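You operate a simulated robot arm through the tools that you are given. There is no shell and no other tool. Be economical: measure what you need, move in short steps, check, and stop when the job is done.

You run a simulated robot arm. Do the job below in one go: nothing can be reset, and whatever is moved stays where it is left.

Task
Rake the warm charge onto the tipping tray, open the pot, tip it in.
Fine: plate off first, pusher back, tray level and pot lid shut after. Set down upright: wooden pusher. Where these are worked on the way, their far stop is far enough and under half their travel is too little: pot lid.
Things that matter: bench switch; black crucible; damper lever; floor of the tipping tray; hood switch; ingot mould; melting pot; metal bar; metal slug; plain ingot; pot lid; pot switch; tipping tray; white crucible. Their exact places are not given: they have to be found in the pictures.

The check looks at the end state, three seconds after you hand in, the way a careful person would. Anything else that was tipped, shoved, dropped, spilled or broken makes it a failure. Lids that push on must go on centred and level and be pressed home; caps that screw on are set level and turned clockwise until they are tight.

Robot
A 6-joint arm with a two-finger parallel gripper on a trunk, on a base that drives. Base frame: it is fixed to the floor where the robot stands at the start and does not move with it; the origin is under the middle of the robot, x ahead of it, y to its left, z up. Readings come in m, degrees, newtons and seconds.
With the tool pointing down near the work surface it reaches from about 0.3 to 0.8 m from the robot's upright axis, wherever it stands. Its first joint turns from -166.0 to 166.0 degrees. Places, roughly: bench switch [0.5, 0, 0.8]; damper lever [1.1, -0.8, 1.7]; floor of the tipping tray [0.9, -0.2, 0.9]; hood switch [0.9, -0.5, 1.7]; ingot mould [0.4, 0.7, 1]; melting pot [1.2, -0.5, 0.5]; plain ingot (13x5x4 cm) [0.4, 0.7, 1]; pot lid [1.2, -0.6, 0.7]; pot switch [0.9, -0.6, 0.5]; tipping tray [0.9, -0.2, 0.9]. Payload 3.43 kg.
Tool frame: the origin (TCP) lies between the finger pads and is the grasp point; the fingertips stand 0.034 m ahead of it; z points along the fingers, y is the line along which they close. Largest opening 0.128 m; finger width 0.024, thickness 0.012; the body of the gripper, 0.048 by 0.13 m, starts 0.096 m behind the TCP.
Orientation is told as [roll, pitch, yaw] about the base's x, y, z axes, in that order, counted from this pose: with the fingers straight down and closing along the base's y, the tool's x points along the base's -x, its y along +y and its z along -z.

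Tools
- The arm moves only by the tool play_rows. Its argument "series" is a list that holds one entry, the list of rows, each a list of 7 numbers: the turn, a rotation vector about the tool's x, y, z in degrees, then the shift along the tool's x, y, z in m, then the finger opening in m, from 0 to 0.128. In form: [[[ax, ay, az, tx, ty, tz, jaw], ...]]. A call has 1 to 10 rows; each row is the pose to reach, as a shift and turn from the pose commanded when the call began, along the tool's axes at that moment. A row lasts 0.2 s, in which the tool goes at most 0.05 m and 8.6 degrees; a call with a longer step from one row to the next is refused whole, and so is a gripper value outside its range. A pose out of reach is approached as far as the arm can. The call stops where the force on the tool passes 90 N (or 10 N more than at its start, if that is more) or the arm is blocked; 0.2 s more then pass. Each finger travels about 0.045 m/s and halts on what it meets, pressing with about 20 N; the grip force reading is that of the motor and also rises with nothing between the fingers. The clock runs only during rows and for 0.2 s after the last one: add rows that repeat a pose to give the fingers time. The reply holds the time, the measured pose of the TCP, the force on the tool along the base axes, the opening and the grip force, in the units named above and with some noise, with the torque about the TCP (base axes, N m) and any sound that the robot's microphone picked up.
- Cameras (640 x 400 px; columns grow to the right, rows downward): "scene" is now at [0.0171, 0.1315, 1.5001]; the picture's right is [-0.12, -0.99, 0.00], its down [-0.76, 0.09, -0.64] and it looks along [0.64, -0.08, -0.77] (base axes); focal length 214 px, centre (320, 200). "wrist" rides on the gripper at [0.076, -0.011, -0.16] in the tool frame; the picture's right is [0.15, 0.99, 0.00], its down [-0.88, 0.13, -0.46] and it looks along [-0.45, 0.07, 0.89] (tool axes); focal length 234 px, centre (320, 200).
- snapshot(camera): a new picture of that camera. It takes no simulated time.
- drive_base(legs): drives the robot by 1 to 6 legs, each [ahead, turn to the left] in m and degrees, along the robot's own axes; the way and the turn of a leg run together, so that a leg with both is an arc; at most 1.5 m and 180 degrees a leg. The arm and the cameras ride along, it lands a little off, and it stops where it bumps. It gives what a move gives.
- head_to(pan, tilt): turns the head with the scene camera to pan (to the left, within 155 degrees either way) and tilt (down, from -29 to 69), counted from straight ahead of the robot. It gives what a move gives.
- probe_pixels(camera, pixels): for up to 12 pixels [column, row] of the newest picture of that camera ("zoom" is the newest enlarged one), the place [x, y, z] in the base frame of the surface seen there, good to about 0.003 m. It takes no simulated time.
- zoom(camera, box): a new picture of the part [left, top, right, bottom] of that camera's present view, enlarged. It takes no simulated time.
- sign_off(): hands the job in; it is judged then, once.

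Keep the steps short. Do not move on a guess: measure, check each grasp and each placing, and mend mistakes. In all there are 80 turns and 60 pictures (those below and enlarged ones count). Leave the gripper open and the arm clear of the work at the hand-in unless told otherwise, and finish with a single line.

The tools are called after ">>>" as a command line: name --argument value ..., lists and objects as JSON in quotes. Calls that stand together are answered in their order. play_rows: Moves the arm, as the interface text tells. Its arguments: {"type":"object","properties":{"series":{"type":"array","items":{"type":"array","items":{"type":"array","items":{"type":"number"}}}}},"required":["series"]} The other tools are called the same way: drive_base (legs) drives the base; head_to (pan, tilt) turns the head that bears the scene camera; snapshot (camera) takes a picture; probe_pixels (camera, pixels) gives the place of the surface under pixels of a picture; zoom (camera, box) takes an enlarged picture of a part of a camera's view; sign_off () hands the job in.

At the start:

```text
t: 0.0
tool_pos: [0.3337, -0.197, 1.2561]
orientation: [0.0, -0.1, -0.1]
wrist_force: [-0.2, -0.3, 0.0]
torque: [0.0, -0.03, 0.0]
opening: 0.1279
gripper_force: 0.1
robot x, y, heading: [0.0001, -0.0165, -0.1]
head pan, tilt: [-6.9, 50.0]
```

scene: 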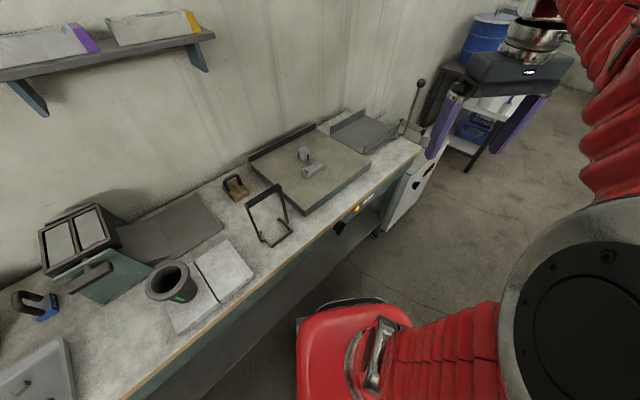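
wrist: 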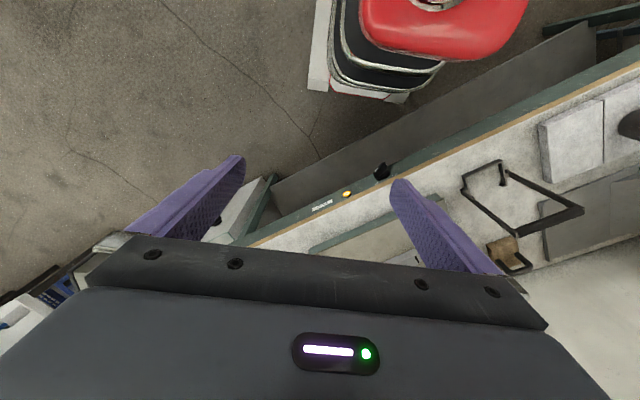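

I see a bench with a hotplate with two metal pieces, a tray beyond it with a lever, and a pot to the right. I'll zoom in on the bench and look right.

>>> zoom --camera "scene" --box '[210, 80, 450, 250]'

>>> head_to --pan -40 --tilt 35

>>> snapshot --camera "scene"

```text
2.35 times, centred on (330, 165) of scene
```

zoom: 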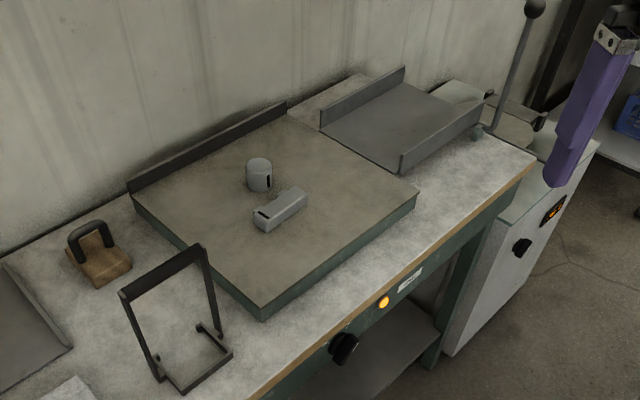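

```text
t: 1.0
tool_pos: [0.3336, -0.1972, 1.257]
orientation: [0.0, -0.1, 0.0]
wrist_force: [0.3, -0.3, -0.2]
torque: [0.05, 0.03, -0.01]
opening: 0.1279
gripper_force: 0.0
robot x, y, heading: [0.0003, -0.018, 0.2]
head pan, tilt: [-40.0, 35.0]
```

```text
56 pictures are left
```

scene: 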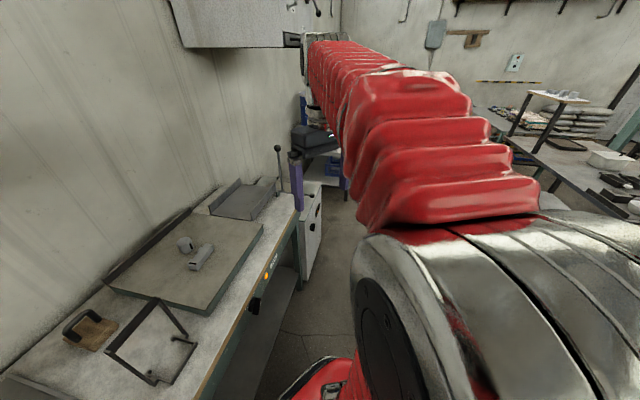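

Probe key points in the zoomed picture (switch, pieces, plate corners, tray corners, lever knob, pusher).

>>> probe_pixels --camera "zoom" --pixels '[[345, 345], [384, 302], [259, 165], [283, 205], [263, 308], [414, 192], [290, 122], [135, 200], [400, 165], [325, 128], [472, 115], [534, 8]]'

>>> probe_pixels --camera "zoom" --pixels '[[90, 228], [100, 280], [128, 262], [72, 250], [402, 70], [478, 130], [520, 240], [122, 293], [200, 250], [180, 390], [520, 170], [340, 315]]'

```text
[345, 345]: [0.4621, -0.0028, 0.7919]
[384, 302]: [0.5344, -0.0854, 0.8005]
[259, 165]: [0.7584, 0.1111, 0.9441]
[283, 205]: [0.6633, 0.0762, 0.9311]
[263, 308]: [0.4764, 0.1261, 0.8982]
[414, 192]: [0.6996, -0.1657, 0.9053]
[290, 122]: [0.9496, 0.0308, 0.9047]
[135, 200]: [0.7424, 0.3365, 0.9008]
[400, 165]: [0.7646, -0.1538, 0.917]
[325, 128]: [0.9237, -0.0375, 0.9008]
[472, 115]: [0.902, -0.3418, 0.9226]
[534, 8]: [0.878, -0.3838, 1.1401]
```

```text
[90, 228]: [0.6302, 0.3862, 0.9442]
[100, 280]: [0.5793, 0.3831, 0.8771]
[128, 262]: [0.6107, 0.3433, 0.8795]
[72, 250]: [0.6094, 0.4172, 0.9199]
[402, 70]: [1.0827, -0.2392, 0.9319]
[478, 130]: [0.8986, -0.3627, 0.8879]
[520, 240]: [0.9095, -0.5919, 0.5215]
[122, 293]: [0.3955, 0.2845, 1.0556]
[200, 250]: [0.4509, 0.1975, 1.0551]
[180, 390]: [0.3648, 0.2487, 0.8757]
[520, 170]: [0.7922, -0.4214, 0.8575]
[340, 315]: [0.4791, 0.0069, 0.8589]
```

Plate runs along about (0.61,-0.79); its top is at z≈0.90. Now close views of the switch knob and the pusher; and I move the head back.

>>> head_to --pan -10 --tilt 55

>>> zoom --camera "scene" --box '[290, 130, 430, 230]'

>>> zoom --camera "wrist" --box '[280, 120, 440, 220]'

```text
t: 1.9
tool_pos: [0.334, -0.1983, 1.2566]
orientation: [0.0, -0.1, 0.1]
wrist_force: [0.7, -0.1, -0.2]
torque: [-0.01, 0.02, 0.02]
opening: 0.1278
gripper_force: 0.0
robot x, y, heading: [0.0035, -0.0162, 0.4]
head pan, tilt: [-10.0, 55.0]
```

```text
4.00 times, centred on (360, 180) of scene
```

zoom: 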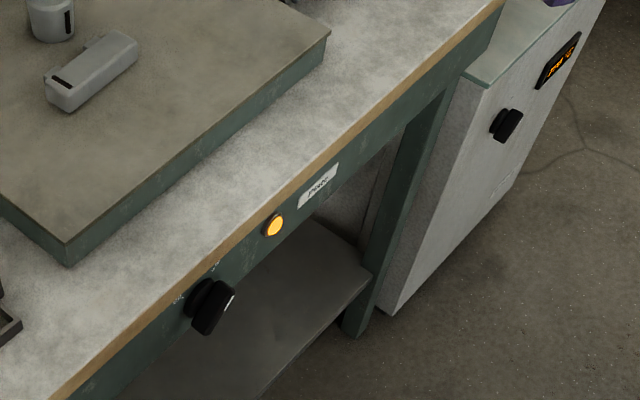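

```text
4.00 times, centred on (360, 170) of wrist
```

zoom: 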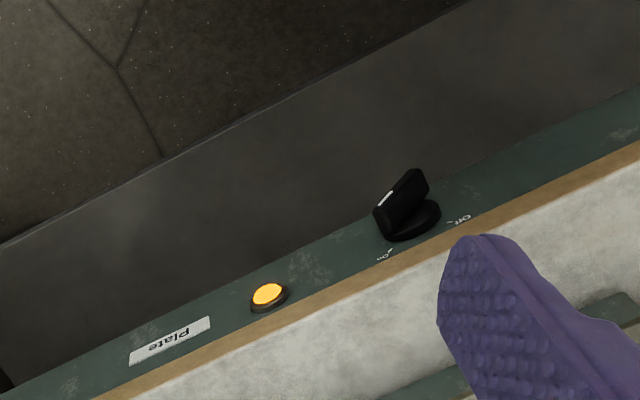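

The knob has On/Off marks. I'll probe the marks, pointer and disc in this zoomed wrist picture.

>>> probe_pixels --camera "zoom" --pixels '[[385, 255], [459, 220], [380, 203], [392, 190], [378, 212], [415, 173], [405, 195], [426, 190], [395, 225], [436, 218], [268, 293], [150, 353]]'

>>> zoom --camera "wrist" --box '[360, 150, 410, 190]'

```text
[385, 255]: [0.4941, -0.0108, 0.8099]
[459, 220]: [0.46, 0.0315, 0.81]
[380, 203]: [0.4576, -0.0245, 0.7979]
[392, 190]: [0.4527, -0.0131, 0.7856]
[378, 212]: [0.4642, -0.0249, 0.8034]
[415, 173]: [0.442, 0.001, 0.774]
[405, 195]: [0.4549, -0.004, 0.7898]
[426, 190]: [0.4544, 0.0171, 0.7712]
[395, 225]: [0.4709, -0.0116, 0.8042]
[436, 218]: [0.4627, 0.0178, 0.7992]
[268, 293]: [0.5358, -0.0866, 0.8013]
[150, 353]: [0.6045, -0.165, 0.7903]
```

```text
10.00 times, centred on (385, 170) of wrist
```

zoom: 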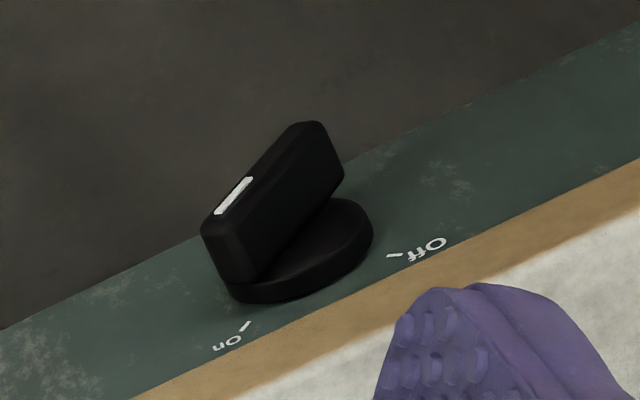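

On mark is at upper right, Off at upper left, the bar points to On; so it must turn ~90° counter-clockwise seen from the front. I want to back up for room, so look behind first.

>>> head_to --pan 150 --tilt 45

>>> snapshot --camera "scene"

>>> head_to --pan -80 --tilt 35

>>> snapshot --camera "scene"

```text
t: 4.4
tool_pos: [0.3339, -0.1981, 1.2578]
orientation: [-0.1, 0.0, -0.1]
wrist_force: [0.5, 0.1, 0.1]
torque: [-0.01, -0.01, 0.01]
opening: 0.1278
gripper_force: 0.0
robot x, y, heading: [-0.003, -0.0206, 0.1]
head pan, tilt: [150.0, 45.0]
```

```text
52 pictures are left
```

scene: 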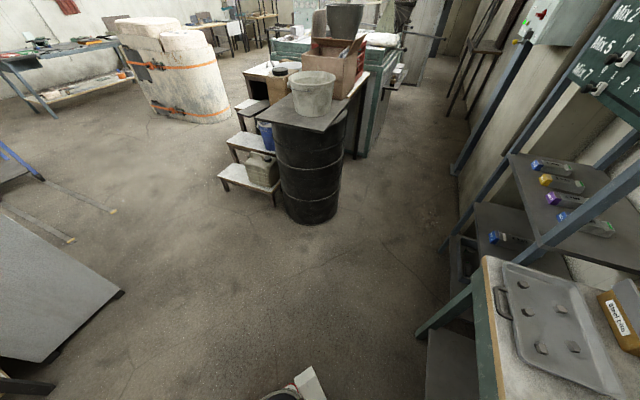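

```text
t: 7.7
tool_pos: [0.3342, -0.199, 1.2569]
orientation: [0.1, -0.1, 0.1]
wrist_force: [0.3, 0.3, 0.6]
torque: [-0.04, -0.01, 0.01]
opening: 0.1281
gripper_force: 0.1
robot x, y, heading: [0.0051, -0.0149, -0.1]
head pan, tilt: [-80.0, 35.0]
```

```text
51 pictures are left
```

scene: 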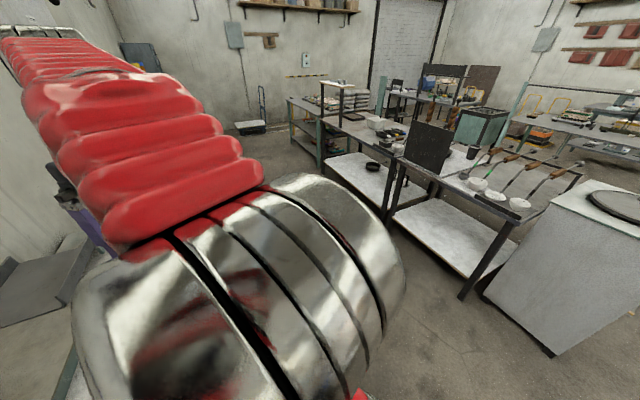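

>>> probe_pixels --camera "scene" --pixels '[[550, 355], [490, 290], [600, 230], [465, 298], [384, 218], [550, 195]]'

>>> drive_base --legs '[[-0.12, 0]]'

```text
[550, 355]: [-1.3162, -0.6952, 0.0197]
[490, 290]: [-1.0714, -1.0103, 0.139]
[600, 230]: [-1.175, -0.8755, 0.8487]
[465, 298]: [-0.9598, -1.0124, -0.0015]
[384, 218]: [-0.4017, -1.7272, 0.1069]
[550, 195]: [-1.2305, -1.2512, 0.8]
```

```text
t: 9.1
tool_pos: [0.2129, -0.1975, 1.2568]
orientation: [0.1, -0.1, 0.0]
wrist_force: [0.0, 0.6, 0.3]
torque: [0.01, 0.01, 0.04]
opening: 0.1279
gripper_force: 0.1
robot x, y, heading: [-0.1191, -0.0167, 0.2]
head pan, tilt: [-80.0, 35.0]
```

Behind is clear. Back up another 0.13 m, then pitch the tool up to near-horizontal while moving forward/down in the free space before the bench.

>>> drive_base --legs '[[-0.13, 0]]'

>>> play_rows --series '[[[0, -8.5, 0, -0.017, 0, 0.016, 0.128], [0, -17, 0, -0.034, 0, 0.032, 0.128], [0, -25.5, 0, -0.05, 0, 0.048, 0.128], [0, -34, 0, -0.067, 0, 0.064, 0.128], [0, -42.5, 0, -0.084, 0, 0.08, 0.128], [0, -51, 0, -0.1, 0, 0.096, 0.128], [0, -59.5, 0, -0.117, 0, 0.112, 0.128], [0, -68, 0, -0.134, 0, 0.128, 0.128], [0, -76.5, 0, -0.15, 0, 0.144, 0.128], [0, -85, 0, -0.167, 0, 0.157, 0.128]]]'

>>> head_to --pan 0 --tilt 45

>>> snapshot --camera "scene"

```text
t: 10.6
tool_pos: [0.0802, -0.199, 1.2579]
orientation: [0.0, -0.1, -0.1]
wrist_force: [0.6, -0.4, 0.0]
torque: [-0.01, 0.02, -0.01]
opening: 0.1279
gripper_force: 0.0
robot x, y, heading: [-0.2561, -0.0169, -0.0]
head pan, tilt: [-80.0, 35.0]
```

```text
t: 12.8
tool_pos: [0.2463, -0.1995, 1.1011]
orientation: [-0.1, -85.2, -0.2]
wrist_force: [-0.7, 0.0, 0.0]
torque: [-0.04, 0.03, 0.03]
opening: 0.1282
gripper_force: 0.2
robot x, y, heading: [-0.2496, -0.0155, 0.0]
head pan, tilt: [-80.0, 35.0]
```

```text
t: 14.3
tool_pos: [0.2471, -0.1988, 1.1003]
orientation: [-0.2, -85.1, 0.0]
wrist_force: [-0.3, -0.2, 0.1]
torque: [0.02, -0.01, 0.03]
opening: 0.128
gripper_force: 0.1
robot x, y, heading: [-0.2551, -0.0185, 0.2]
head pan, tilt: [0.0, 45.0]
```

```text
50 pictures are left
```

scene: 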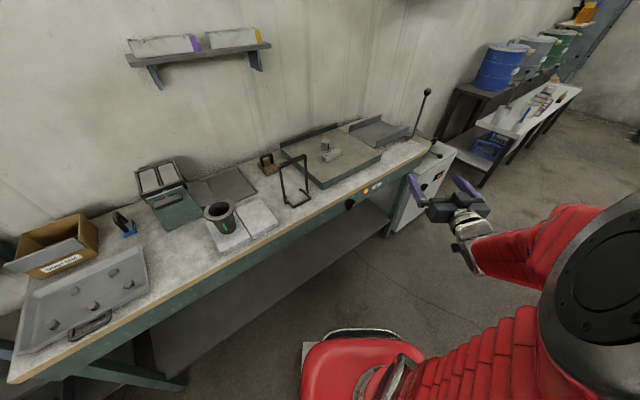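

Good view. Measure bench edge direction precisely and zoom at the tray/lever/pot area.

>>> probe_pixels --camera "scene" --pixels '[[150, 303], [250, 245], [320, 205], [400, 160], [425, 147], [350, 205]]'

>>> zoom --camera "scene" --box '[270, 80, 450, 220]'

```text
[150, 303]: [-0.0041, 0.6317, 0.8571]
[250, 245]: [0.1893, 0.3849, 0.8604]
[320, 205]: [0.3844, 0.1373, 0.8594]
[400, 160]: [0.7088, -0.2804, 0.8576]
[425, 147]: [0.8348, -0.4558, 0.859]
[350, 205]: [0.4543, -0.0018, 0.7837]
```

```text
2.86 times, centred on (360, 150) of scene
```

zoom: 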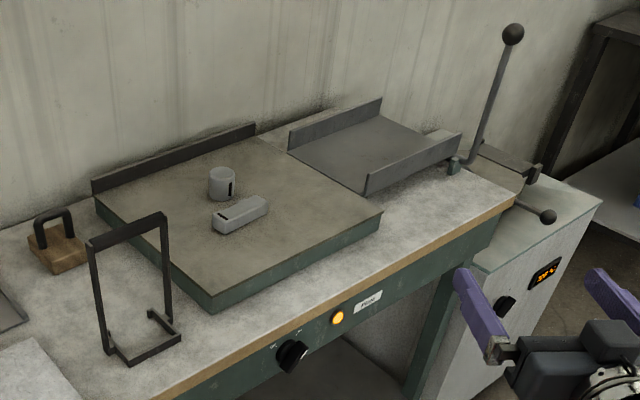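

Bench edge direction is -52.4°. Now finish pitch, then yaw to face the bench front with a 45° roll, moving to 0.10 m before the knob.

>>> play_rows --series '[[[0, -4.9, 0, 0, 0, 0, 0.128]]]'

>>> play_rows --series '[[[-4.45, 1.84, 5.42, 0.039, 0.0142, 0.0136, 0.1], [-8.9, 3.69, 10.83, 0.078, 0.0285, 0.0273, 0.08], [-13.35, 5.53, 16.25, 0.117, 0.0427, 0.0409, 0.06], [-17.8, 7.37, 21.67, 0.156, 0.057, 0.0545, 0.06], [-22.25, 9.22, 27.09, 0.195, 0.0712, 0.068, 0.06], [-26.7, 11.06, 32.5, 0.234, 0.0855, 0.0818, 0.06], [-31.15, 12.9, 37.9, 0.273, 0.1, 0.0954, 0.06], [-35.6, 14.75, 43.34, 0.312, 0.114, 0.109, 0.06], [-35.6, 14.75, 43.34, 0.312, 0.114, 0.109, 0.06]]]'

>>> snapshot --camera "wrist"

```text
t: 14.7
tool_pos: [0.2487, -0.202, 1.102]
orientation: [103.3, -90.0, -103.3]
wrist_force: [-0.8, 0.0, 0.9]
torque: [-0.01, 0.01, -0.02]
opening: 0.128
gripper_force: 0.1
out of reach, approached as far as the arm can: row 1
robot x, y, heading: [-0.2556, -0.0139, -0.1]
head pan, tilt: [0.0, 45.0]
```

```text
t: 16.7
tool_pos: [0.3582, -0.0845, 0.7864]
orientation: [90.1, -44.9, -52.6]
wrist_force: [0.0, -0.8, -0.3]
torque: [-0.03, 0.02, 0.04]
opening: 0.06
gripper_force: 0.1
robot x, y, heading: [-0.2507, -0.015, 0.1]
head pan, tilt: [0.0, 45.0]
```

```text
48 pictures are left
```

wrist: 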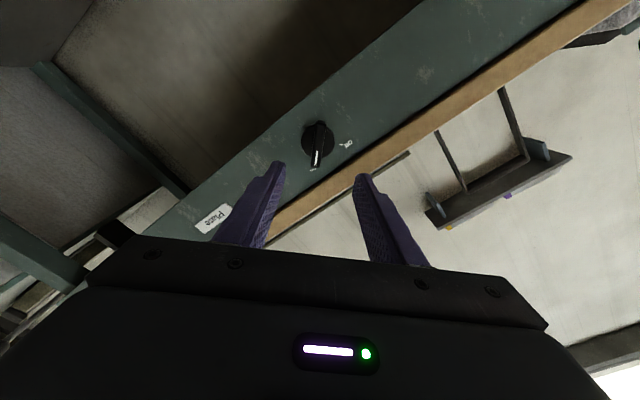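

The bar lies in the finger direction. Zoom for an exact position.

>>> zoom --camera "wrist" --box '[280, 100, 380, 180]'

>>> probe_pixels --camera "wrist" --pixels '[[317, 160], [319, 148], [317, 140], [316, 128], [304, 140], [331, 135], [315, 168], [348, 144]]'

```text
5.00 times, centred on (330, 140) of wrist
```

zoom: 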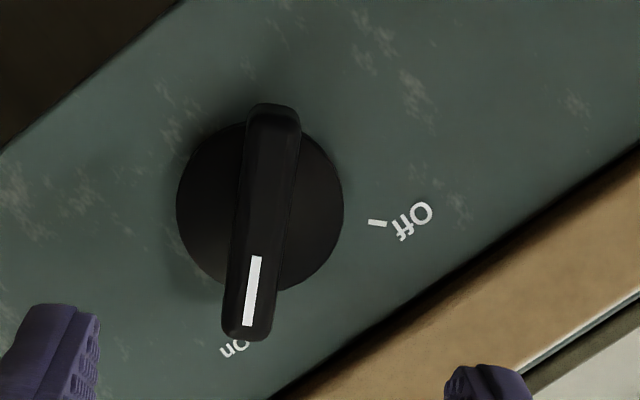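

```text
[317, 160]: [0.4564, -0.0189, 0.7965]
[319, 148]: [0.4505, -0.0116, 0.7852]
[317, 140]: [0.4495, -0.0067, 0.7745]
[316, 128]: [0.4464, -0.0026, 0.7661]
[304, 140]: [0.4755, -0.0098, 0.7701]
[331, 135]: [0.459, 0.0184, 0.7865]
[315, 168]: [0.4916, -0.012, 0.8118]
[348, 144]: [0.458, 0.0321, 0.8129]
```

Knob centre u≈0.283, z≈0.783; nearly lined up. Advance 0.097 m and close on the bar.

>>> play_rows --series '[[[0, 0, 0, 0.004, 0, 0.04, 0.06], [0, 0, 0, 0.004, 0, 0.075, 0.06], [0, 0, 0, 0.004, 0, 0.097, 0.06], [0, 0, 0, 0.004, 0, 0.097, 0.04], [0, 0, 0, 0.004, 0, 0.097, 0.02], [0, 0, 0, 0.004, 0, 0.097, 0.005], [0, 0, 0, 0.004, 0, 0.097, 0.005], [0, 0, 0, 0.004, 0, 0.097, 0.005]]]'

>>> snapshot --camera "wrist"

```text
t: 18.5
tool_pos: [0.4361, -0.025, 0.7864]
orientation: [89.9, -45.1, -52.6]
wrist_force: [13.0, -9.8, -15.3]
torque: [-0.23, 0.14, -0.64]
opening: 0.0171
gripper_force: 10.8
robot x, y, heading: [-0.2559, -0.0191, 0.2]
head pan, tilt: [0.0, 45.0]
```

```text
46 pictures are left
```

wrist: 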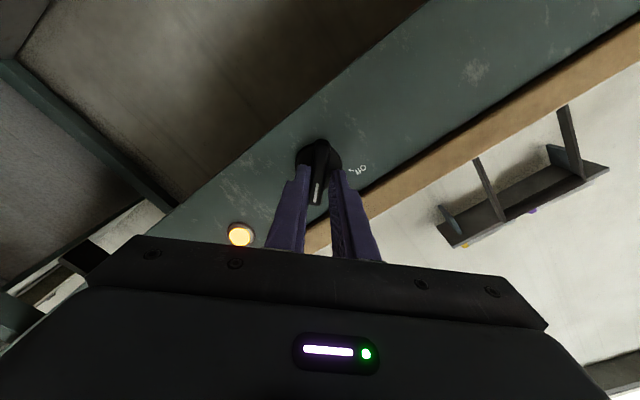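

Bar gripped (opening 0.017), slight side force so I shift 4 mm that way and rotate −45° first.

>>> play_rows --series '[[[0, 0, 0, 0, -0.004, 0, 0.005], [0, 0, -8.5, 0, -0.004, 0, 0.005], [0, 0, -17, 0, -0.004, 0, 0.005], [0, 0, -25.5, 0, -0.004, 0, 0.005], [0, 0, -34, 0, -0.004, 0, 0.005], [0, 0, -42.5, 0, -0.004, 0, 0.005]]]'

```text
t: 19.9
tool_pos: [0.4359, -0.0259, 0.7858]
orientation: [94.2, -87.7, -56.5]
wrist_force: [-15.6, 25.9, 21.4]
torque: [0.41, -0.34, 0.31]
opening: 0.0129
gripper_force: 44.7
robot x, y, heading: [-0.2546, -0.0142, -0.2]
head pan, tilt: [0.0, 45.0]
```

Turned half. Shift 3 mm toward the pull and continue.

>>> play_rows --series '[[[0, 0, -8.5, -0.003, 0.003, 0, 0.005], [0, 0, -17, -0.003, 0.003, 0, 0.005], [0, 0, -25.5, -0.003, 0.003, 0, 0.005], [0, 0, -34, -0.003, 0.003, 0, 0.005], [0, 0, -42.5, -0.003, 0.003, 0, 0.005], [0, 0, -48, -0.003, 0.003, 0, 0.005]]]'

>>> snapshot --camera "wrist"

>>> zoom --camera "scene" --box '[270, 80, 450, 220]'

```text
t: 20.4
tool_pos: [0.4503, -0.0283, 0.7894]
orientation: [-76.2, -82.7, 116.6]
wrist_force: [-60.7, 29.6, 10.7]
torque: [1.05, -0.51, 1.3]
opening: 0.0393
gripper_force: 29.9
out of reach, approached as far as the arm can: row 1, 2
robot x, y, heading: [-0.2555, -0.0156, 0.2]
head pan, tilt: [0.0, 45.0]
stopped in row 2: the force on the tool passed its limit at 117 N (the readings are from after the stop); the commanded pose is now the measured one
```

```text
45 pictures are left
```

wrist: 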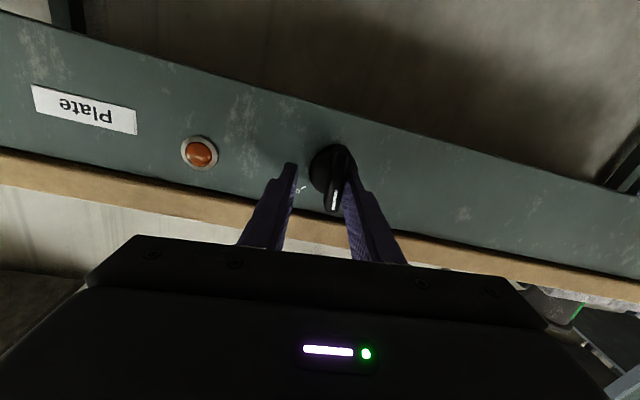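

```text
2.86 times, centred on (360, 150) of scene
```

zoom: 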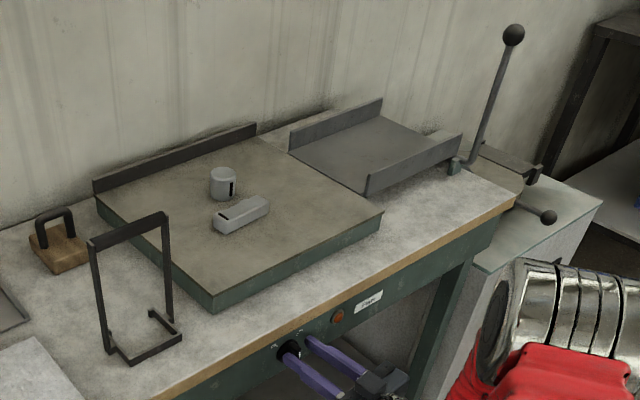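

The lamp went dull: the plate is off, but the bar isn't fully at Off. The arm was near a wrist limit. I'll probe the knob and lamp closely.

>>> zoom --camera "wrist" --box '[160, 110, 400, 260]'

>>> probe_pixels --camera "wrist" --pixels '[[333, 205], [334, 192], [340, 160], [318, 175], [335, 152], [303, 190]]'

```text
2.67 times, centred on (280, 185) of wrist
```

zoom: 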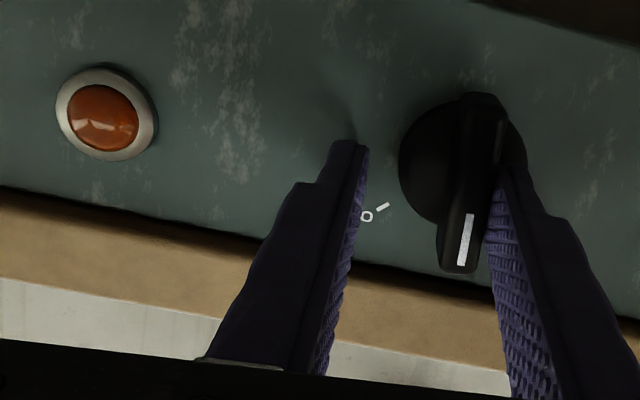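

```text
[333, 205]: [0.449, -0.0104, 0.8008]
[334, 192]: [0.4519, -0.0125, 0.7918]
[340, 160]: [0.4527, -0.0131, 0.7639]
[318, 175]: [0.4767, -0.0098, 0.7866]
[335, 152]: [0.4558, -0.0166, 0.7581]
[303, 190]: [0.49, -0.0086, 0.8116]
```

Bar is now just past vertical. I'll raise slightly and push its upper end toward Off with the right-hand finger (image left).

>>> play_rows --series '[[[0, 0, 0, -0.01, 0, 0, 0.04], [0, 0, 0, -0.01, 0.012, 0, 0.04], [0, 0, 0, -0.01, 0.024, 0, 0.04], [0, 0, 0, -0.009, 0.034, 0, 0.04], [0, 0, 0, -0.007, 0.042, 0, 0.04], [0, 0, 0, -0.005, 0.05, 0, 0.04]]]'

>>> zoom --camera "wrist" --box '[160, 110, 400, 260]'

```text
t: 21.4
tool_pos: [0.4493, -0.0271, 0.7977]
orientation: [-69.4, -83.2, 108.6]
wrist_force: [-8.7, -7.2, 1.9]
torque: [0.04, -0.03, 0.24]
opening: 0.0395
gripper_force: 0.2
out of reach, approached as far as the arm can: row 2, 3, 4
robot x, y, heading: [-0.2518, -0.0175, 0.1]
head pan, tilt: [0.0, 45.0]
stopped in row 4: the force on the tool passed its limit at 93 N (the readings are from after the stop); the commanded pose is now the measured one
```

```text
2.67 times, centred on (280, 185) of wrist
```

zoom: 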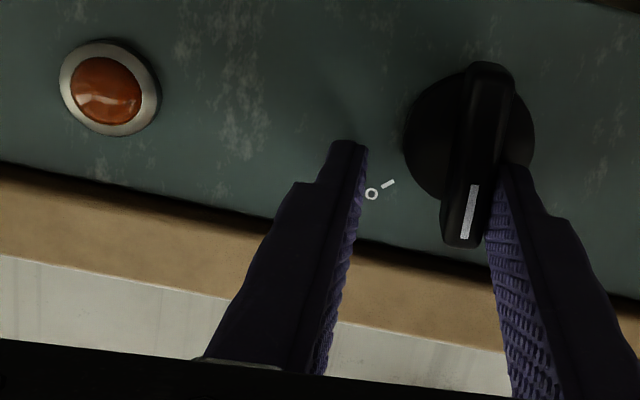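

The lamp is off, but the arm hit its limits. Retract 0.06 m and try rolling to the far side in free space.

>>> play_rows --series '[[[0, 0, 0, 0, 0, -0.03, 0.04], [0, 0, 0, 0, 0, -0.06, 0.06], [0, 0, 0, 0, 0, -0.08, 0.06], [0, 0, -8, 0, 0.003, -0.08, 0.06], [0, 0, -16, 0, 0.006, -0.08, 0.06], [0, 0, -24, 0, 0.009, -0.08, 0.06], [0, 0, -32, 0, 0.012, -0.08, 0.06], [0, 0, -38, 0, 0.015, -0.08, 0.06]]]'

```text
t: 23.2
tool_pos: [0.5549, -0.1725, 0.9072]
orientation: [-81.4, -50.8, 126.8]
wrist_force: [0.6, 0.5, 0.1]
torque: [0.01, -0.02, 0.01]
opening: 0.0598
gripper_force: 0.1
out of reach, approached as far as the arm can: row 1, 2, 3, 4, 5, 6, 7, 8
robot x, y, heading: [-0.2506, -0.0159, 0.1]
head pan, tilt: [0.0, 45.0]
```

The arm wandered to (0.555,-0.17,0.907) because of limits. Check the scene.

>>> snapshot --camera "scene"

```text
41 pictures are left
```

scene: 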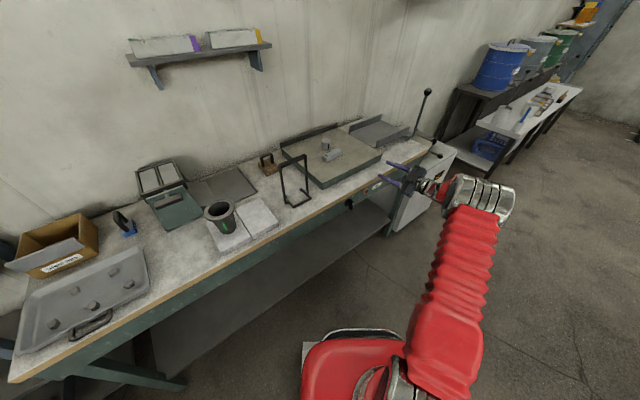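

Nothing was touched. The roll is now right (−39°) but the position off. Back away from the bench, then go to the point before the knob.

>>> play_rows --series '[[[0, 0, 0, 0, 0, -0.04, 0.06], [0, 0, 0, 0, 0, -0.07, 0.06], [0, 0, 0, -0.005, 0.04, -0.07, 0.06], [0, 0, 0, -0.009, 0.08, -0.07, 0.06], [0, 0, 0, -0.013, 0.12, -0.07, 0.06], [0, 0, 0, -0.017, 0.16, -0.07, 0.06], [0, 0, 0, -0.021, 0.2, -0.07, 0.06], [0, 0, 0, -0.025, 0.234, -0.07, 0.06]]]'

>>> snapshot --camera "wrist"

```text
t: 25.0
tool_pos: [0.5098, -0.1789, 0.876]
orientation: [-77.3, -54.7, 126.2]
wrist_force: [0.0, -0.3, 0.2]
torque: [0.03, -0.02, 0.01]
opening: 0.0602
gripper_force: 0.1
out of reach, approached as far as the arm can: row 2, 3, 4, 5, 6, 7, 8
robot x, y, heading: [-0.2545, -0.0207, -0.0]
head pan, tilt: [0.0, 45.0]
```

```text
40 pictures are left
```

wrist: 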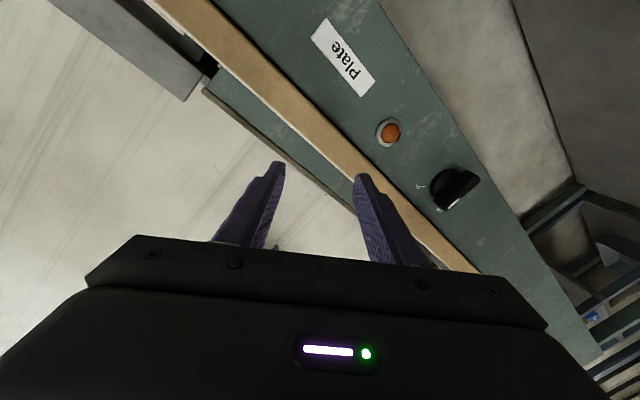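

Joint limits block negative rolls. I'll roll back to +45° (which worked) and use closed fingers as a poker on the bar's upper end.

>>> play_rows --series '[[[0, 0, 8.4, 0, 0, -0.01, 0.06], [0, 0, 16.8, 0, 0, -0.02, 0.06], [0, 0, 25.2, 0, 0, -0.03, 0.04], [0, 0, 33.6, 0, 0, -0.03, 0.03], [0, 0, 42, 0, 0, -0.03, 0.02], [0, 0, 50.4, 0, 0, -0.03, 0.01], [0, 0, 58.8, 0, 0, -0.03, 0], [0, 0, 67.2, 0, 0, -0.03, 0], [0, 0, 75.6, 0, 0, -0.03, 0], [0, 0, 82, 0, 0, -0.03, 0]]]'

```text
t: 27.2
tool_pos: [0.4903, -0.2047, 0.8811]
orientation: [80.3, -42.1, -37.0]
wrist_force: [-0.1, 0.9, -0.1]
torque: [0.0, -0.02, 0.0]
opening: 0.0001
gripper_force: 20.1
robot x, y, heading: [-0.2528, -0.0154, 0.2]
head pan, tilt: [0.0, 45.0]
```

Free again. Move the closed fingers to a point in front-right of the knob top.

>>> play_rows --series '[[[0, 0, 0, 0.0375, 0.01, 0.006, 0], [0, 0, 0, 0.075, 0.02, 0.012, 0], [0, 0, 0, 0.1125, 0.03, 0.018, 0], [0, 0, 0, 0.15, 0.0402, 0.0239, 0], [0, 0, 0, 0.15, 0.0402, 0.0239, 0]]]'

>>> snapshot --camera "wrist"

```text
t: 28.4
tool_pos: [0.4015, -0.0967, 0.8088]
orientation: [80.2, -42.2, -37.1]
wrist_force: [-0.5, 1.1, -0.5]
torque: [0.0, -0.02, -0.01]
opening: 0.0001
gripper_force: 19.9
robot x, y, heading: [-0.2563, -0.02, -0.0]
head pan, tilt: [0.0, 45.0]
```

```text
39 pictures are left
```

wrist: 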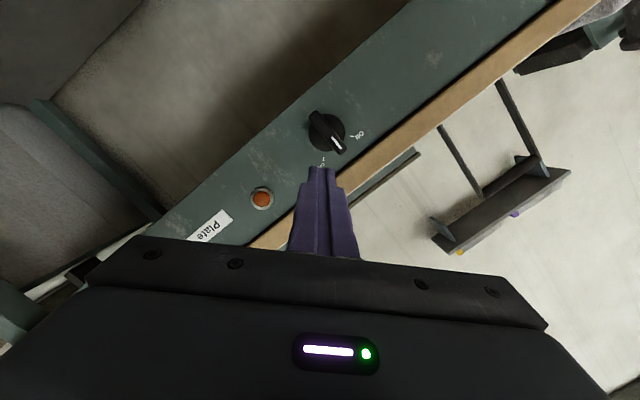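

Next: advance 0.068 m and push along the bench to the left (−u) about 0.043 m in small steps.

>>> play_rows --series '[[[0, 0, 0, -0.0067, -0.0005, 0.0334, 0], [0, 0, 0, -0.0133, -0.0009, 0.0668, 0], [0, 0, 0, -0.0061, 0.0059, 0.0683, 0], [0, 0, 0, 0.001, 0.0127, 0.0698, 0], [0, 0, 0, 0.0082, 0.0195, 0.0713, 0], [0, 0, 0, 0.0135, 0.0246, 0.0724, 0], [0, 0, 0, 0.018, 0.029, 0.0733, 0]]]'

>>> snapshot --camera "wrist"

```text
t: 30.0
tool_pos: [0.4346, -0.0296, 0.8119]
orientation: [80.9, -42.8, -38.4]
wrist_force: [29.2, -49.0, 29.2]
torque: [0.29, -1.1, -1.48]
opening: 0.0002
gripper_force: 20.1
robot x, y, heading: [-0.2539, -0.0137, -0.2]
head pan, tilt: [0.0, 45.0]
```

```text
38 pictures are left
```

wrist: 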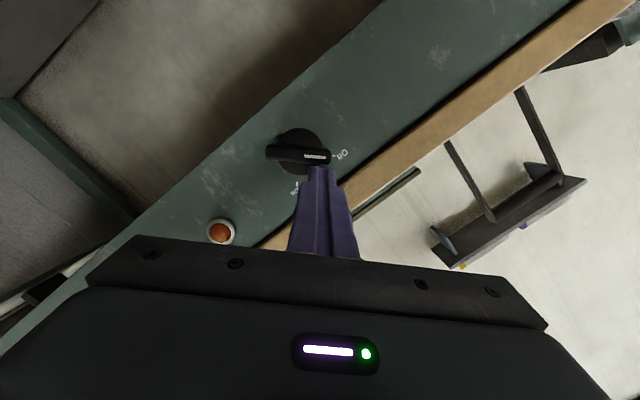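

The bar now points at Off and the lamp is out. Retract, then bring the tool back to vertical, high and near the robot.

>>> play_rows --series '[[[0, 0, 0, 0, 0, -0.04, 0], [0, 0, 0, 0, 0, -0.08, 0], [0, 0, 0, 0, 0, -0.1, 0]]]'

>>> play_rows --series '[[[6.05, 5.65, -0.08, -0.01355, 0.03425, -0.02785, 0], [12.1, 11.3, -0.17, -0.0271, 0.0685, -0.0557, 0], [18.15, 16.95, -0.25, -0.0406, 0.1027, -0.0835, 0], [24.2, 22.6, -0.34, -0.0542, 0.137, -0.1114, 0.03], [30.25, 28.25, -0.42, -0.0678, 0.1712, -0.1392, 0.06], [36.3, 33.9, -0.51, -0.0813, 0.2055, -0.1671, 0.08], [42.35, 39.55, -0.6, -0.0949, 0.2397, -0.195, 0.1], [48.4, 45.2, -0.68, -0.1084, 0.274, -0.2228, 0.1], [54.45, 50.85, -0.77, -0.122, 0.3082, -0.2507, 0.1], [60.5, 56.5, -0.85, -0.1355, 0.3425, -0.2785, 0.1]]]'

>>> drive_base --legs '[[0, -29.3], [0.53, 0], [0, 67]]'

>>> head_to --pan 0 --tilt 50

>>> snapshot --camera "scene"

```text
t: 30.8
tool_pos: [0.3612, -0.0947, 0.8214]
orientation: [80.2, -42.2, -36.9]
wrist_force: [0.8, 0.6, 0.6]
torque: [0.01, 0.0, 0.01]
opening: 0.0
gripper_force: 19.6
robot x, y, heading: [-0.2542, -0.0189, -0.1]
head pan, tilt: [0.0, 45.0]
```

```text
t: 33.0
tool_pos: [0.1018, -0.1724, 1.1935]
orientation: [-0.2, 0.0, -0.1]
wrist_force: [0.1, -0.3, -0.2]
torque: [0.02, -0.01, 0.01]
opening: 0.0999
gripper_force: 0.0
robot x, y, heading: [-0.2518, -0.0144, -0.1]
head pan, tilt: [0.0, 45.0]
```

```text
t: 43.1
tool_pos: [0.5789, -0.1735, 1.1924]
orientation: [-0.1, -0.1, 38.2]
wrist_force: [-0.3, 0.5, -0.2]
torque: [-0.01, 0.02, -0.04]
opening: 0.1002
gripper_force: 0.0
robot x, y, heading: [0.2162, -0.2917, 38.2]
head pan, tilt: [0.0, 45.0]
```

```text
t: 43.7
tool_pos: [0.5795, -0.1744, 1.1932]
orientation: [-0.2, -0.1, 38.1]
wrist_force: [0.4, 0.0, -0.1]
torque: [0.03, -0.01, 0.03]
opening: 0.0999
gripper_force: 0.1
robot x, y, heading: [0.2211, -0.2942, 37.9]
head pan, tilt: [0.0, 50.0]
```

```text
37 pictures are left
```

scene: 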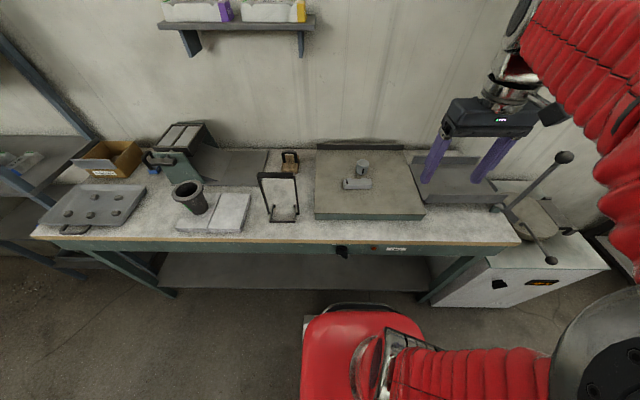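

Excellent view. Zoom on the pusher and plate, and on tray/pot.

>>> zoom --camera "scene" --box '[250, 135, 410, 235]'

>>> probe_pixels --camera "zoom" --pixels '[[128, 95], [182, 92], [126, 135], [195, 132], [160, 70], [160, 135], [160, 115], [430, 110], [468, 110], [380, 195], [485, 195], [432, 195]]'

>>> zoom --camera "scene" --box '[390, 120, 620, 310]'

```text
4.00 times, centred on (330, 185) of scene
```

zoom: 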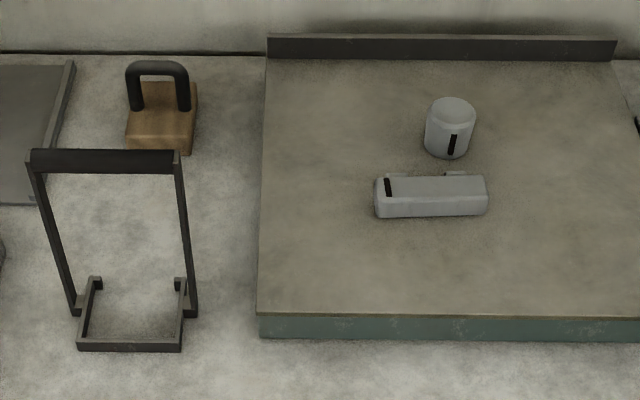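

```text
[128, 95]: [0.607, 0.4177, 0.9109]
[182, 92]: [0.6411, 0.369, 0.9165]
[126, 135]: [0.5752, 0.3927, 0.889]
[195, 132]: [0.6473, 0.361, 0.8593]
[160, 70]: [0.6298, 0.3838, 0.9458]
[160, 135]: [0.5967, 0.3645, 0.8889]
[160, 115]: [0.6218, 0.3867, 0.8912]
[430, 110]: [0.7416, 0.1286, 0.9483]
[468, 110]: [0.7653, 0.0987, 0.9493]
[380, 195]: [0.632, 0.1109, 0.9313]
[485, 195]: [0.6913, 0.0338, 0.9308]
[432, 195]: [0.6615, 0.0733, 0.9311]
```

```text
2.11 times, centred on (505, 215) of scene
```

zoom: 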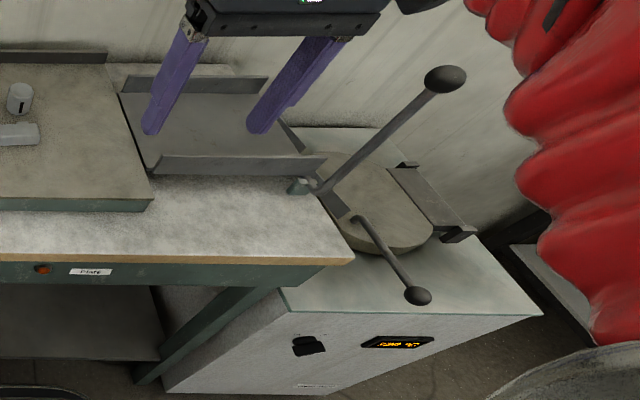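

Pusher: wooden block ~7×8×3 cm with a bail along the bench direction, top z≈0.95. Now probe tray and pot features in the last zoom.

>>> probe_pixels --camera "zoom" --pixels '[[145, 150], [128, 110], [220, 120], [285, 140], [210, 158], [318, 155], [200, 75], [445, 78], [300, 187], [417, 296], [375, 195], [365, 225]]'

>>> probe_pixels --camera "zoom" --pixels '[[148, 203], [100, 100], [430, 200], [405, 165], [458, 232], [330, 205], [385, 250], [330, 165], [425, 225], [400, 275], [450, 270], [295, 160]]'

```text
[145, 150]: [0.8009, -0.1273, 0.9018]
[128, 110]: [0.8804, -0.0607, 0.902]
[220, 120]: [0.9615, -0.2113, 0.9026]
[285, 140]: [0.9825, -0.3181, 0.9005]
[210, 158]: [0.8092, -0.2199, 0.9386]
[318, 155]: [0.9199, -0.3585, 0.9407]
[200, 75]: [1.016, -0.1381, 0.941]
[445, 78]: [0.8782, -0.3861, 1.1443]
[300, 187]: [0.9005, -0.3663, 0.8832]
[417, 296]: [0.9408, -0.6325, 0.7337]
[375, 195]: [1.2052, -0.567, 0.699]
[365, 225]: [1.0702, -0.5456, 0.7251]
```

```text
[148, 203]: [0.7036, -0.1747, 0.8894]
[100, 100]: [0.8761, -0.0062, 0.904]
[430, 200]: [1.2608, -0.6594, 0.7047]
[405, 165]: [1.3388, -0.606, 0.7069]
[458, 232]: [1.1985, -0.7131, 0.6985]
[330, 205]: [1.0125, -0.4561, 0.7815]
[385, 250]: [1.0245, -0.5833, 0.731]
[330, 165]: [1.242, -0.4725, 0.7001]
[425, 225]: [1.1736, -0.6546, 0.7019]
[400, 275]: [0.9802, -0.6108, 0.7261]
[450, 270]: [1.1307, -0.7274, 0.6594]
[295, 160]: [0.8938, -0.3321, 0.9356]
```

Tray floor is flush with the plate (z≈0.902). Tray tips via the upright ball lever, lid hinges at u≈1.29. Now rotate the tool by +90° about its axis so the fingers close across the pusher handle, going toward it.

>>> play_rows --series '[[[0, 0, 8.6, -0.019, 0.021, 0, 0.1], [0, 0, 17.2, -0.038, 0.042, 0, 0.1], [0, 0, 25.8, -0.058, 0.063, 0, 0.08], [0, 0, 34.4, -0.077, 0.084, 0, 0.06], [0, 0, 43, -0.096, 0.105, 0, 0.06], [0, 0, 51.6, -0.116, 0.126, 0, 0.06], [0, 0, 60.2, -0.135, 0.147, 0, 0.06], [0, 0, 68.8, -0.154, 0.168, 0, 0.06], [0, 0, 77.4, -0.174, 0.189, 0, 0.06], [0, 0, 86, -0.193, 0.21, 0, 0.06]]]'

```text
t: 45.9
tool_pos: [0.6003, 0.109, 1.193]
orientation: [0.1, -0.2, -47.8]
wrist_force: [-0.9, -0.1, -0.1]
torque: [-0.03, 0.01, -0.01]
opening: 0.06
gripper_force: 0.1
robot x, y, heading: [0.2179, -0.2888, 38.1]
head pan, tilt: [0.0, 50.0]
```

>>> play_rows --series '[[[0, 0, 4.6, 0.0278, 0.03, 0, 0.06], [0, 0, 4.6, 0.0556, 0.06, 0, 0.06], [0, 0, 4.6, 0.0834, 0.09, 0, 0.06], [0, 0, 4.6, 0.1112, 0.12, 0.01, 0.06], [0, 0, 4.6, 0.139, 0.15, 0.03, 0.06], [0, 0, 4.6, 0.1668, 0.18, 0.055, 0.06], [0, 0, 4.6, 0.1946, 0.2098, 0.08, 0.06], [0, 0, 4.6, 0.1946, 0.2098, 0.11, 0.06], [0, 0, 4.6, 0.1946, 0.2098, 0.133, 0.06]]]'

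>>> snapshot --camera "wrist"

```text
t: 47.9
tool_pos: [0.6109, 0.3719, 1.0479]
orientation: [0.1, -0.1, -52.5]
wrist_force: [0.5, 0.2, 1.3]
torque: [-0.01, -0.02, 0.0]
opening: 0.0599
gripper_force: 0.1
out of reach, approached as far as the arm can: row 5, 6, 7, 8, 9
robot x, y, heading: [0.2169, -0.2926, 37.9]
head pan, tilt: [0.0, 50.0]
```

```text
34 pictures are left
```

wrist: 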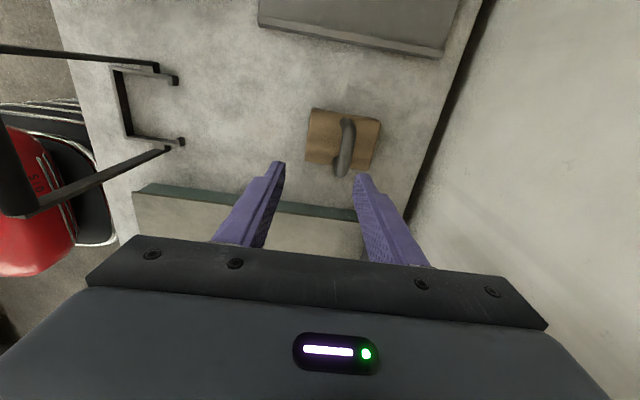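

The handle is just beyond reach. Check how far the robot's base front is from the bench before edging forward.

>>> probe_pixels --camera "scene" --pixels '[[355, 305], [310, 330], [355, 315], [300, 286]]'

>>> probe_pixels --camera "wrist" --pixels '[[347, 125], [347, 150], [343, 172], [316, 112], [378, 122], [309, 155], [372, 165]]'

```text
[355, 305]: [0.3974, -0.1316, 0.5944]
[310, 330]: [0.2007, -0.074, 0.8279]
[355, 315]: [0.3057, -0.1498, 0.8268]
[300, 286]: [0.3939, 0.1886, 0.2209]
```

```text
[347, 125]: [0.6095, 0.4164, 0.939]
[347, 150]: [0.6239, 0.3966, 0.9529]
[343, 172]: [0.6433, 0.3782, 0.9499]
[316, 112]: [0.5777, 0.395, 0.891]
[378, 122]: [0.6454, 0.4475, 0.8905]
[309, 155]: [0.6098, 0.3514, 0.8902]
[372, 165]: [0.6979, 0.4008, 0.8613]
```

Base front is 0.11 m from the knob; moving 0.06 ahead is safe. Pull the arm back 0.06 first, then drive.

>>> play_rows --series '[[[0, 0, 0, 0, -0.03, 0, 0.06], [0, 0, 0, 0, -0.06, 0, 0.06]]]'

>>> drive_base --legs '[[0.06, 0]]'

```text
t: 48.5
tool_pos: [0.5639, 0.3348, 1.0476]
orientation: [0.0, -0.1, -52.3]
wrist_force: [0.4, 0.1, -0.1]
torque: [-0.04, 0.02, -0.03]
opening: 0.0601
gripper_force: 0.0
robot x, y, heading: [0.2204, -0.2952, 38.1]
head pan, tilt: [0.0, 50.0]
```

```text
t: 49.6
tool_pos: [0.6113, 0.372, 1.0476]
orientation: [0.1, -0.1, -52.4]
wrist_force: [-0.6, 0.1, -0.6]
torque: [-0.06, 0.03, 0.01]
opening: 0.0599
gripper_force: 0.1
robot x, y, heading: [0.2646, -0.2539, 37.9]
head pan, tilt: [0.0, 50.0]
```

Move over the handle (tx +0.011, ty +0.026), descend to z 0.935 and close.

>>> play_rows --series '[[[0, 0, 0, 0.011, 0.0265, 0, 0.06], [0, 0, 0, 0.011, 0.0265, 0.045, 0.06], [0, 0, 0, 0.011, 0.0265, 0.085, 0.06], [0, 0, 0, 0.011, 0.0265, 0.112, 0.06], [0, 0, 0, 0.011, 0.0265, 0.112, 0.06]]]'

>>> snapshot --camera "wrist"

```text
t: 50.8
tool_pos: [0.6252, 0.3961, 0.9362]
orientation: [0.1, 0.0, -52.4]
wrist_force: [-0.3, -1.0, 0.4]
torque: [0.01, 0.0, -0.01]
opening: 0.0602
gripper_force: 0.1
robot x, y, heading: [0.266, -0.259, 37.9]
head pan, tilt: [0.0, 50.0]
```

```text
33 pictures are left
```

wrist: 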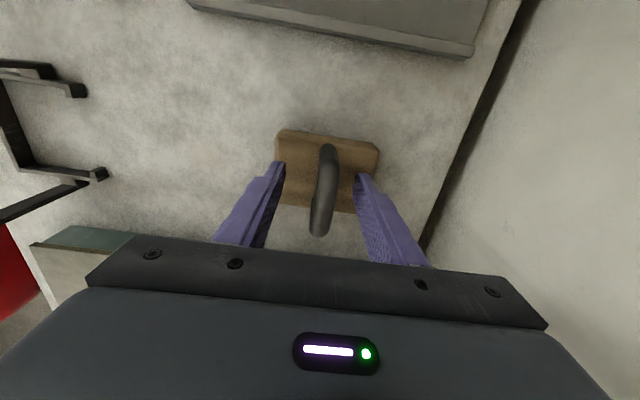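

The handle is between the fingers. Close and lift 0.12 m.

>>> play_rows --series '[[[0, 0, 0, 0, 0, 0, 0.04], [0, 0, 0, 0, 0, 0, 0.02], [0, 0, 0, 0, 0, 0, 0], [0, 0, 0, 0, 0, 0, 0], [0, 0, 0, 0, 0, 0, 0], [0, 0, 0, 0, 0, -0.03, 0], [0, 0, 0, 0, 0, -0.07, 0], [0, 0, 0, 0, 0, -0.12, 0]]]'

>>> snapshot --camera "scene"

```text
t: 52.6
tool_pos: [0.6263, 0.3975, 1.0572]
orientation: [0.0, -0.1, -52.4]
wrist_force: [1.0, 0.6, -0.3]
torque: [-0.02, 0.04, -0.03]
opening: 0.0156
gripper_force: 20.6
robot x, y, heading: [0.2702, -0.2556, 37.9]
head pan, tilt: [0.0, 50.0]
```

```text
32 pictures are left
```

scene: 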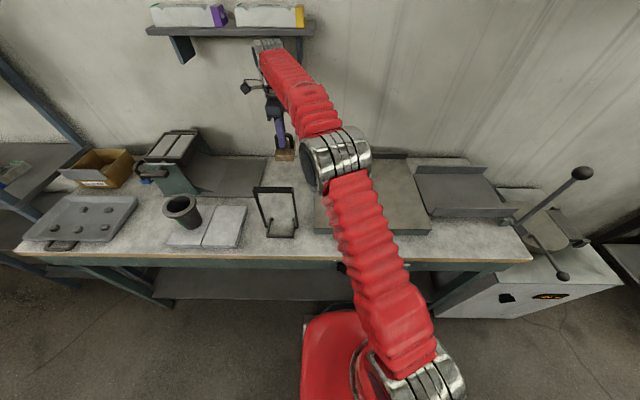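

Pusher held. Carry it to behind the slug (u=0.30, v=0.655) above the plate, then look.

>>> play_rows --series '[[[0, 0, 0, -0.04, -0.014, 0, 0], [0, 0, 0, -0.08, -0.028, 0, 0], [0, 0, 0, -0.12, -0.042, 0, 0], [0, 0, 0, -0.16, -0.056, 0, 0], [0, 0, 0, -0.2, -0.07, 0, 0], [0, 0, 0, -0.232, -0.084, 0, 0], [0, 0, 0, -0.232, -0.084, 0.03, 0], [0, 0, 0, -0.232, -0.084, 0.05, 0]]]'

>>> snapshot --camera "wrist"

```text
t: 54.4
tool_pos: [0.7029, 0.1624, 1.0053]
orientation: [0.1, -0.1, -52.4]
wrist_force: [0.4, 0.4, -1.9]
torque: [0.02, 0.04, -0.02]
opening: 0.0159
gripper_force: 20.2
robot x, y, heading: [0.269, -0.2584, 37.8]
head pan, tilt: [0.0, 50.0]
```

```text
31 pictures are left
```

wrist: 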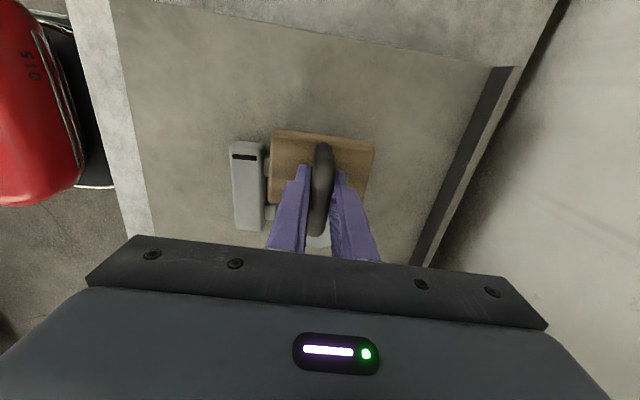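

Probe the bar, its lugs, and the block edges for clearance.

>>> probe_pixels --camera "wrist" --pixels '[[234, 145], [262, 146], [267, 168], [270, 210], [258, 228], [236, 226], [274, 133], [272, 200], [373, 148], [368, 195], [318, 242], [150, 100]]'

```text
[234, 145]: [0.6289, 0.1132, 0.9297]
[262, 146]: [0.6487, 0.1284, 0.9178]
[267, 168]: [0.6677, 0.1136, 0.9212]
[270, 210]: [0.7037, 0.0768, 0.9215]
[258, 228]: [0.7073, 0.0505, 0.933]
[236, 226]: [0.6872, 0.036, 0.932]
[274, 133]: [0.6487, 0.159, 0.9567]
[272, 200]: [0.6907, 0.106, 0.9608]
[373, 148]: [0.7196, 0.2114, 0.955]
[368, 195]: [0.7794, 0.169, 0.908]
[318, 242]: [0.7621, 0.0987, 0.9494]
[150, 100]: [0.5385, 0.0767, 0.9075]
```

Shift back 15 mm and 6 mm away from the bar's lugs, then lower to plate level.

>>> play_rows --series '[[[0, 0, 0, 0.015, 0.006, 0, 0], [0, 0, 0, 0.015, 0.006, 0.012, 0], [0, 0, 0, 0.015, 0.006, 0.022, 0], [0, 0, 0, 0.015, 0.006, 0.022, 0]]]'

>>> snapshot --camera "wrist"

```text
t: 55.4
tool_pos: [0.6967, 0.1786, 0.984]
orientation: [0.1, 0.0, -52.4]
wrist_force: [-0.5, -0.2, -2.1]
torque: [-0.02, 0.0, 0.02]
opening: 0.0156
gripper_force: 19.8
robot x, y, heading: [0.2645, -0.2567, 38.1]
head pan, tilt: [0.0, 50.0]
```

```text
30 pictures are left
```

wrist: 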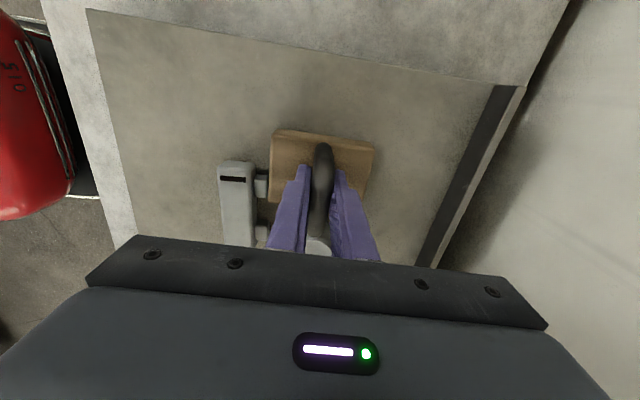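

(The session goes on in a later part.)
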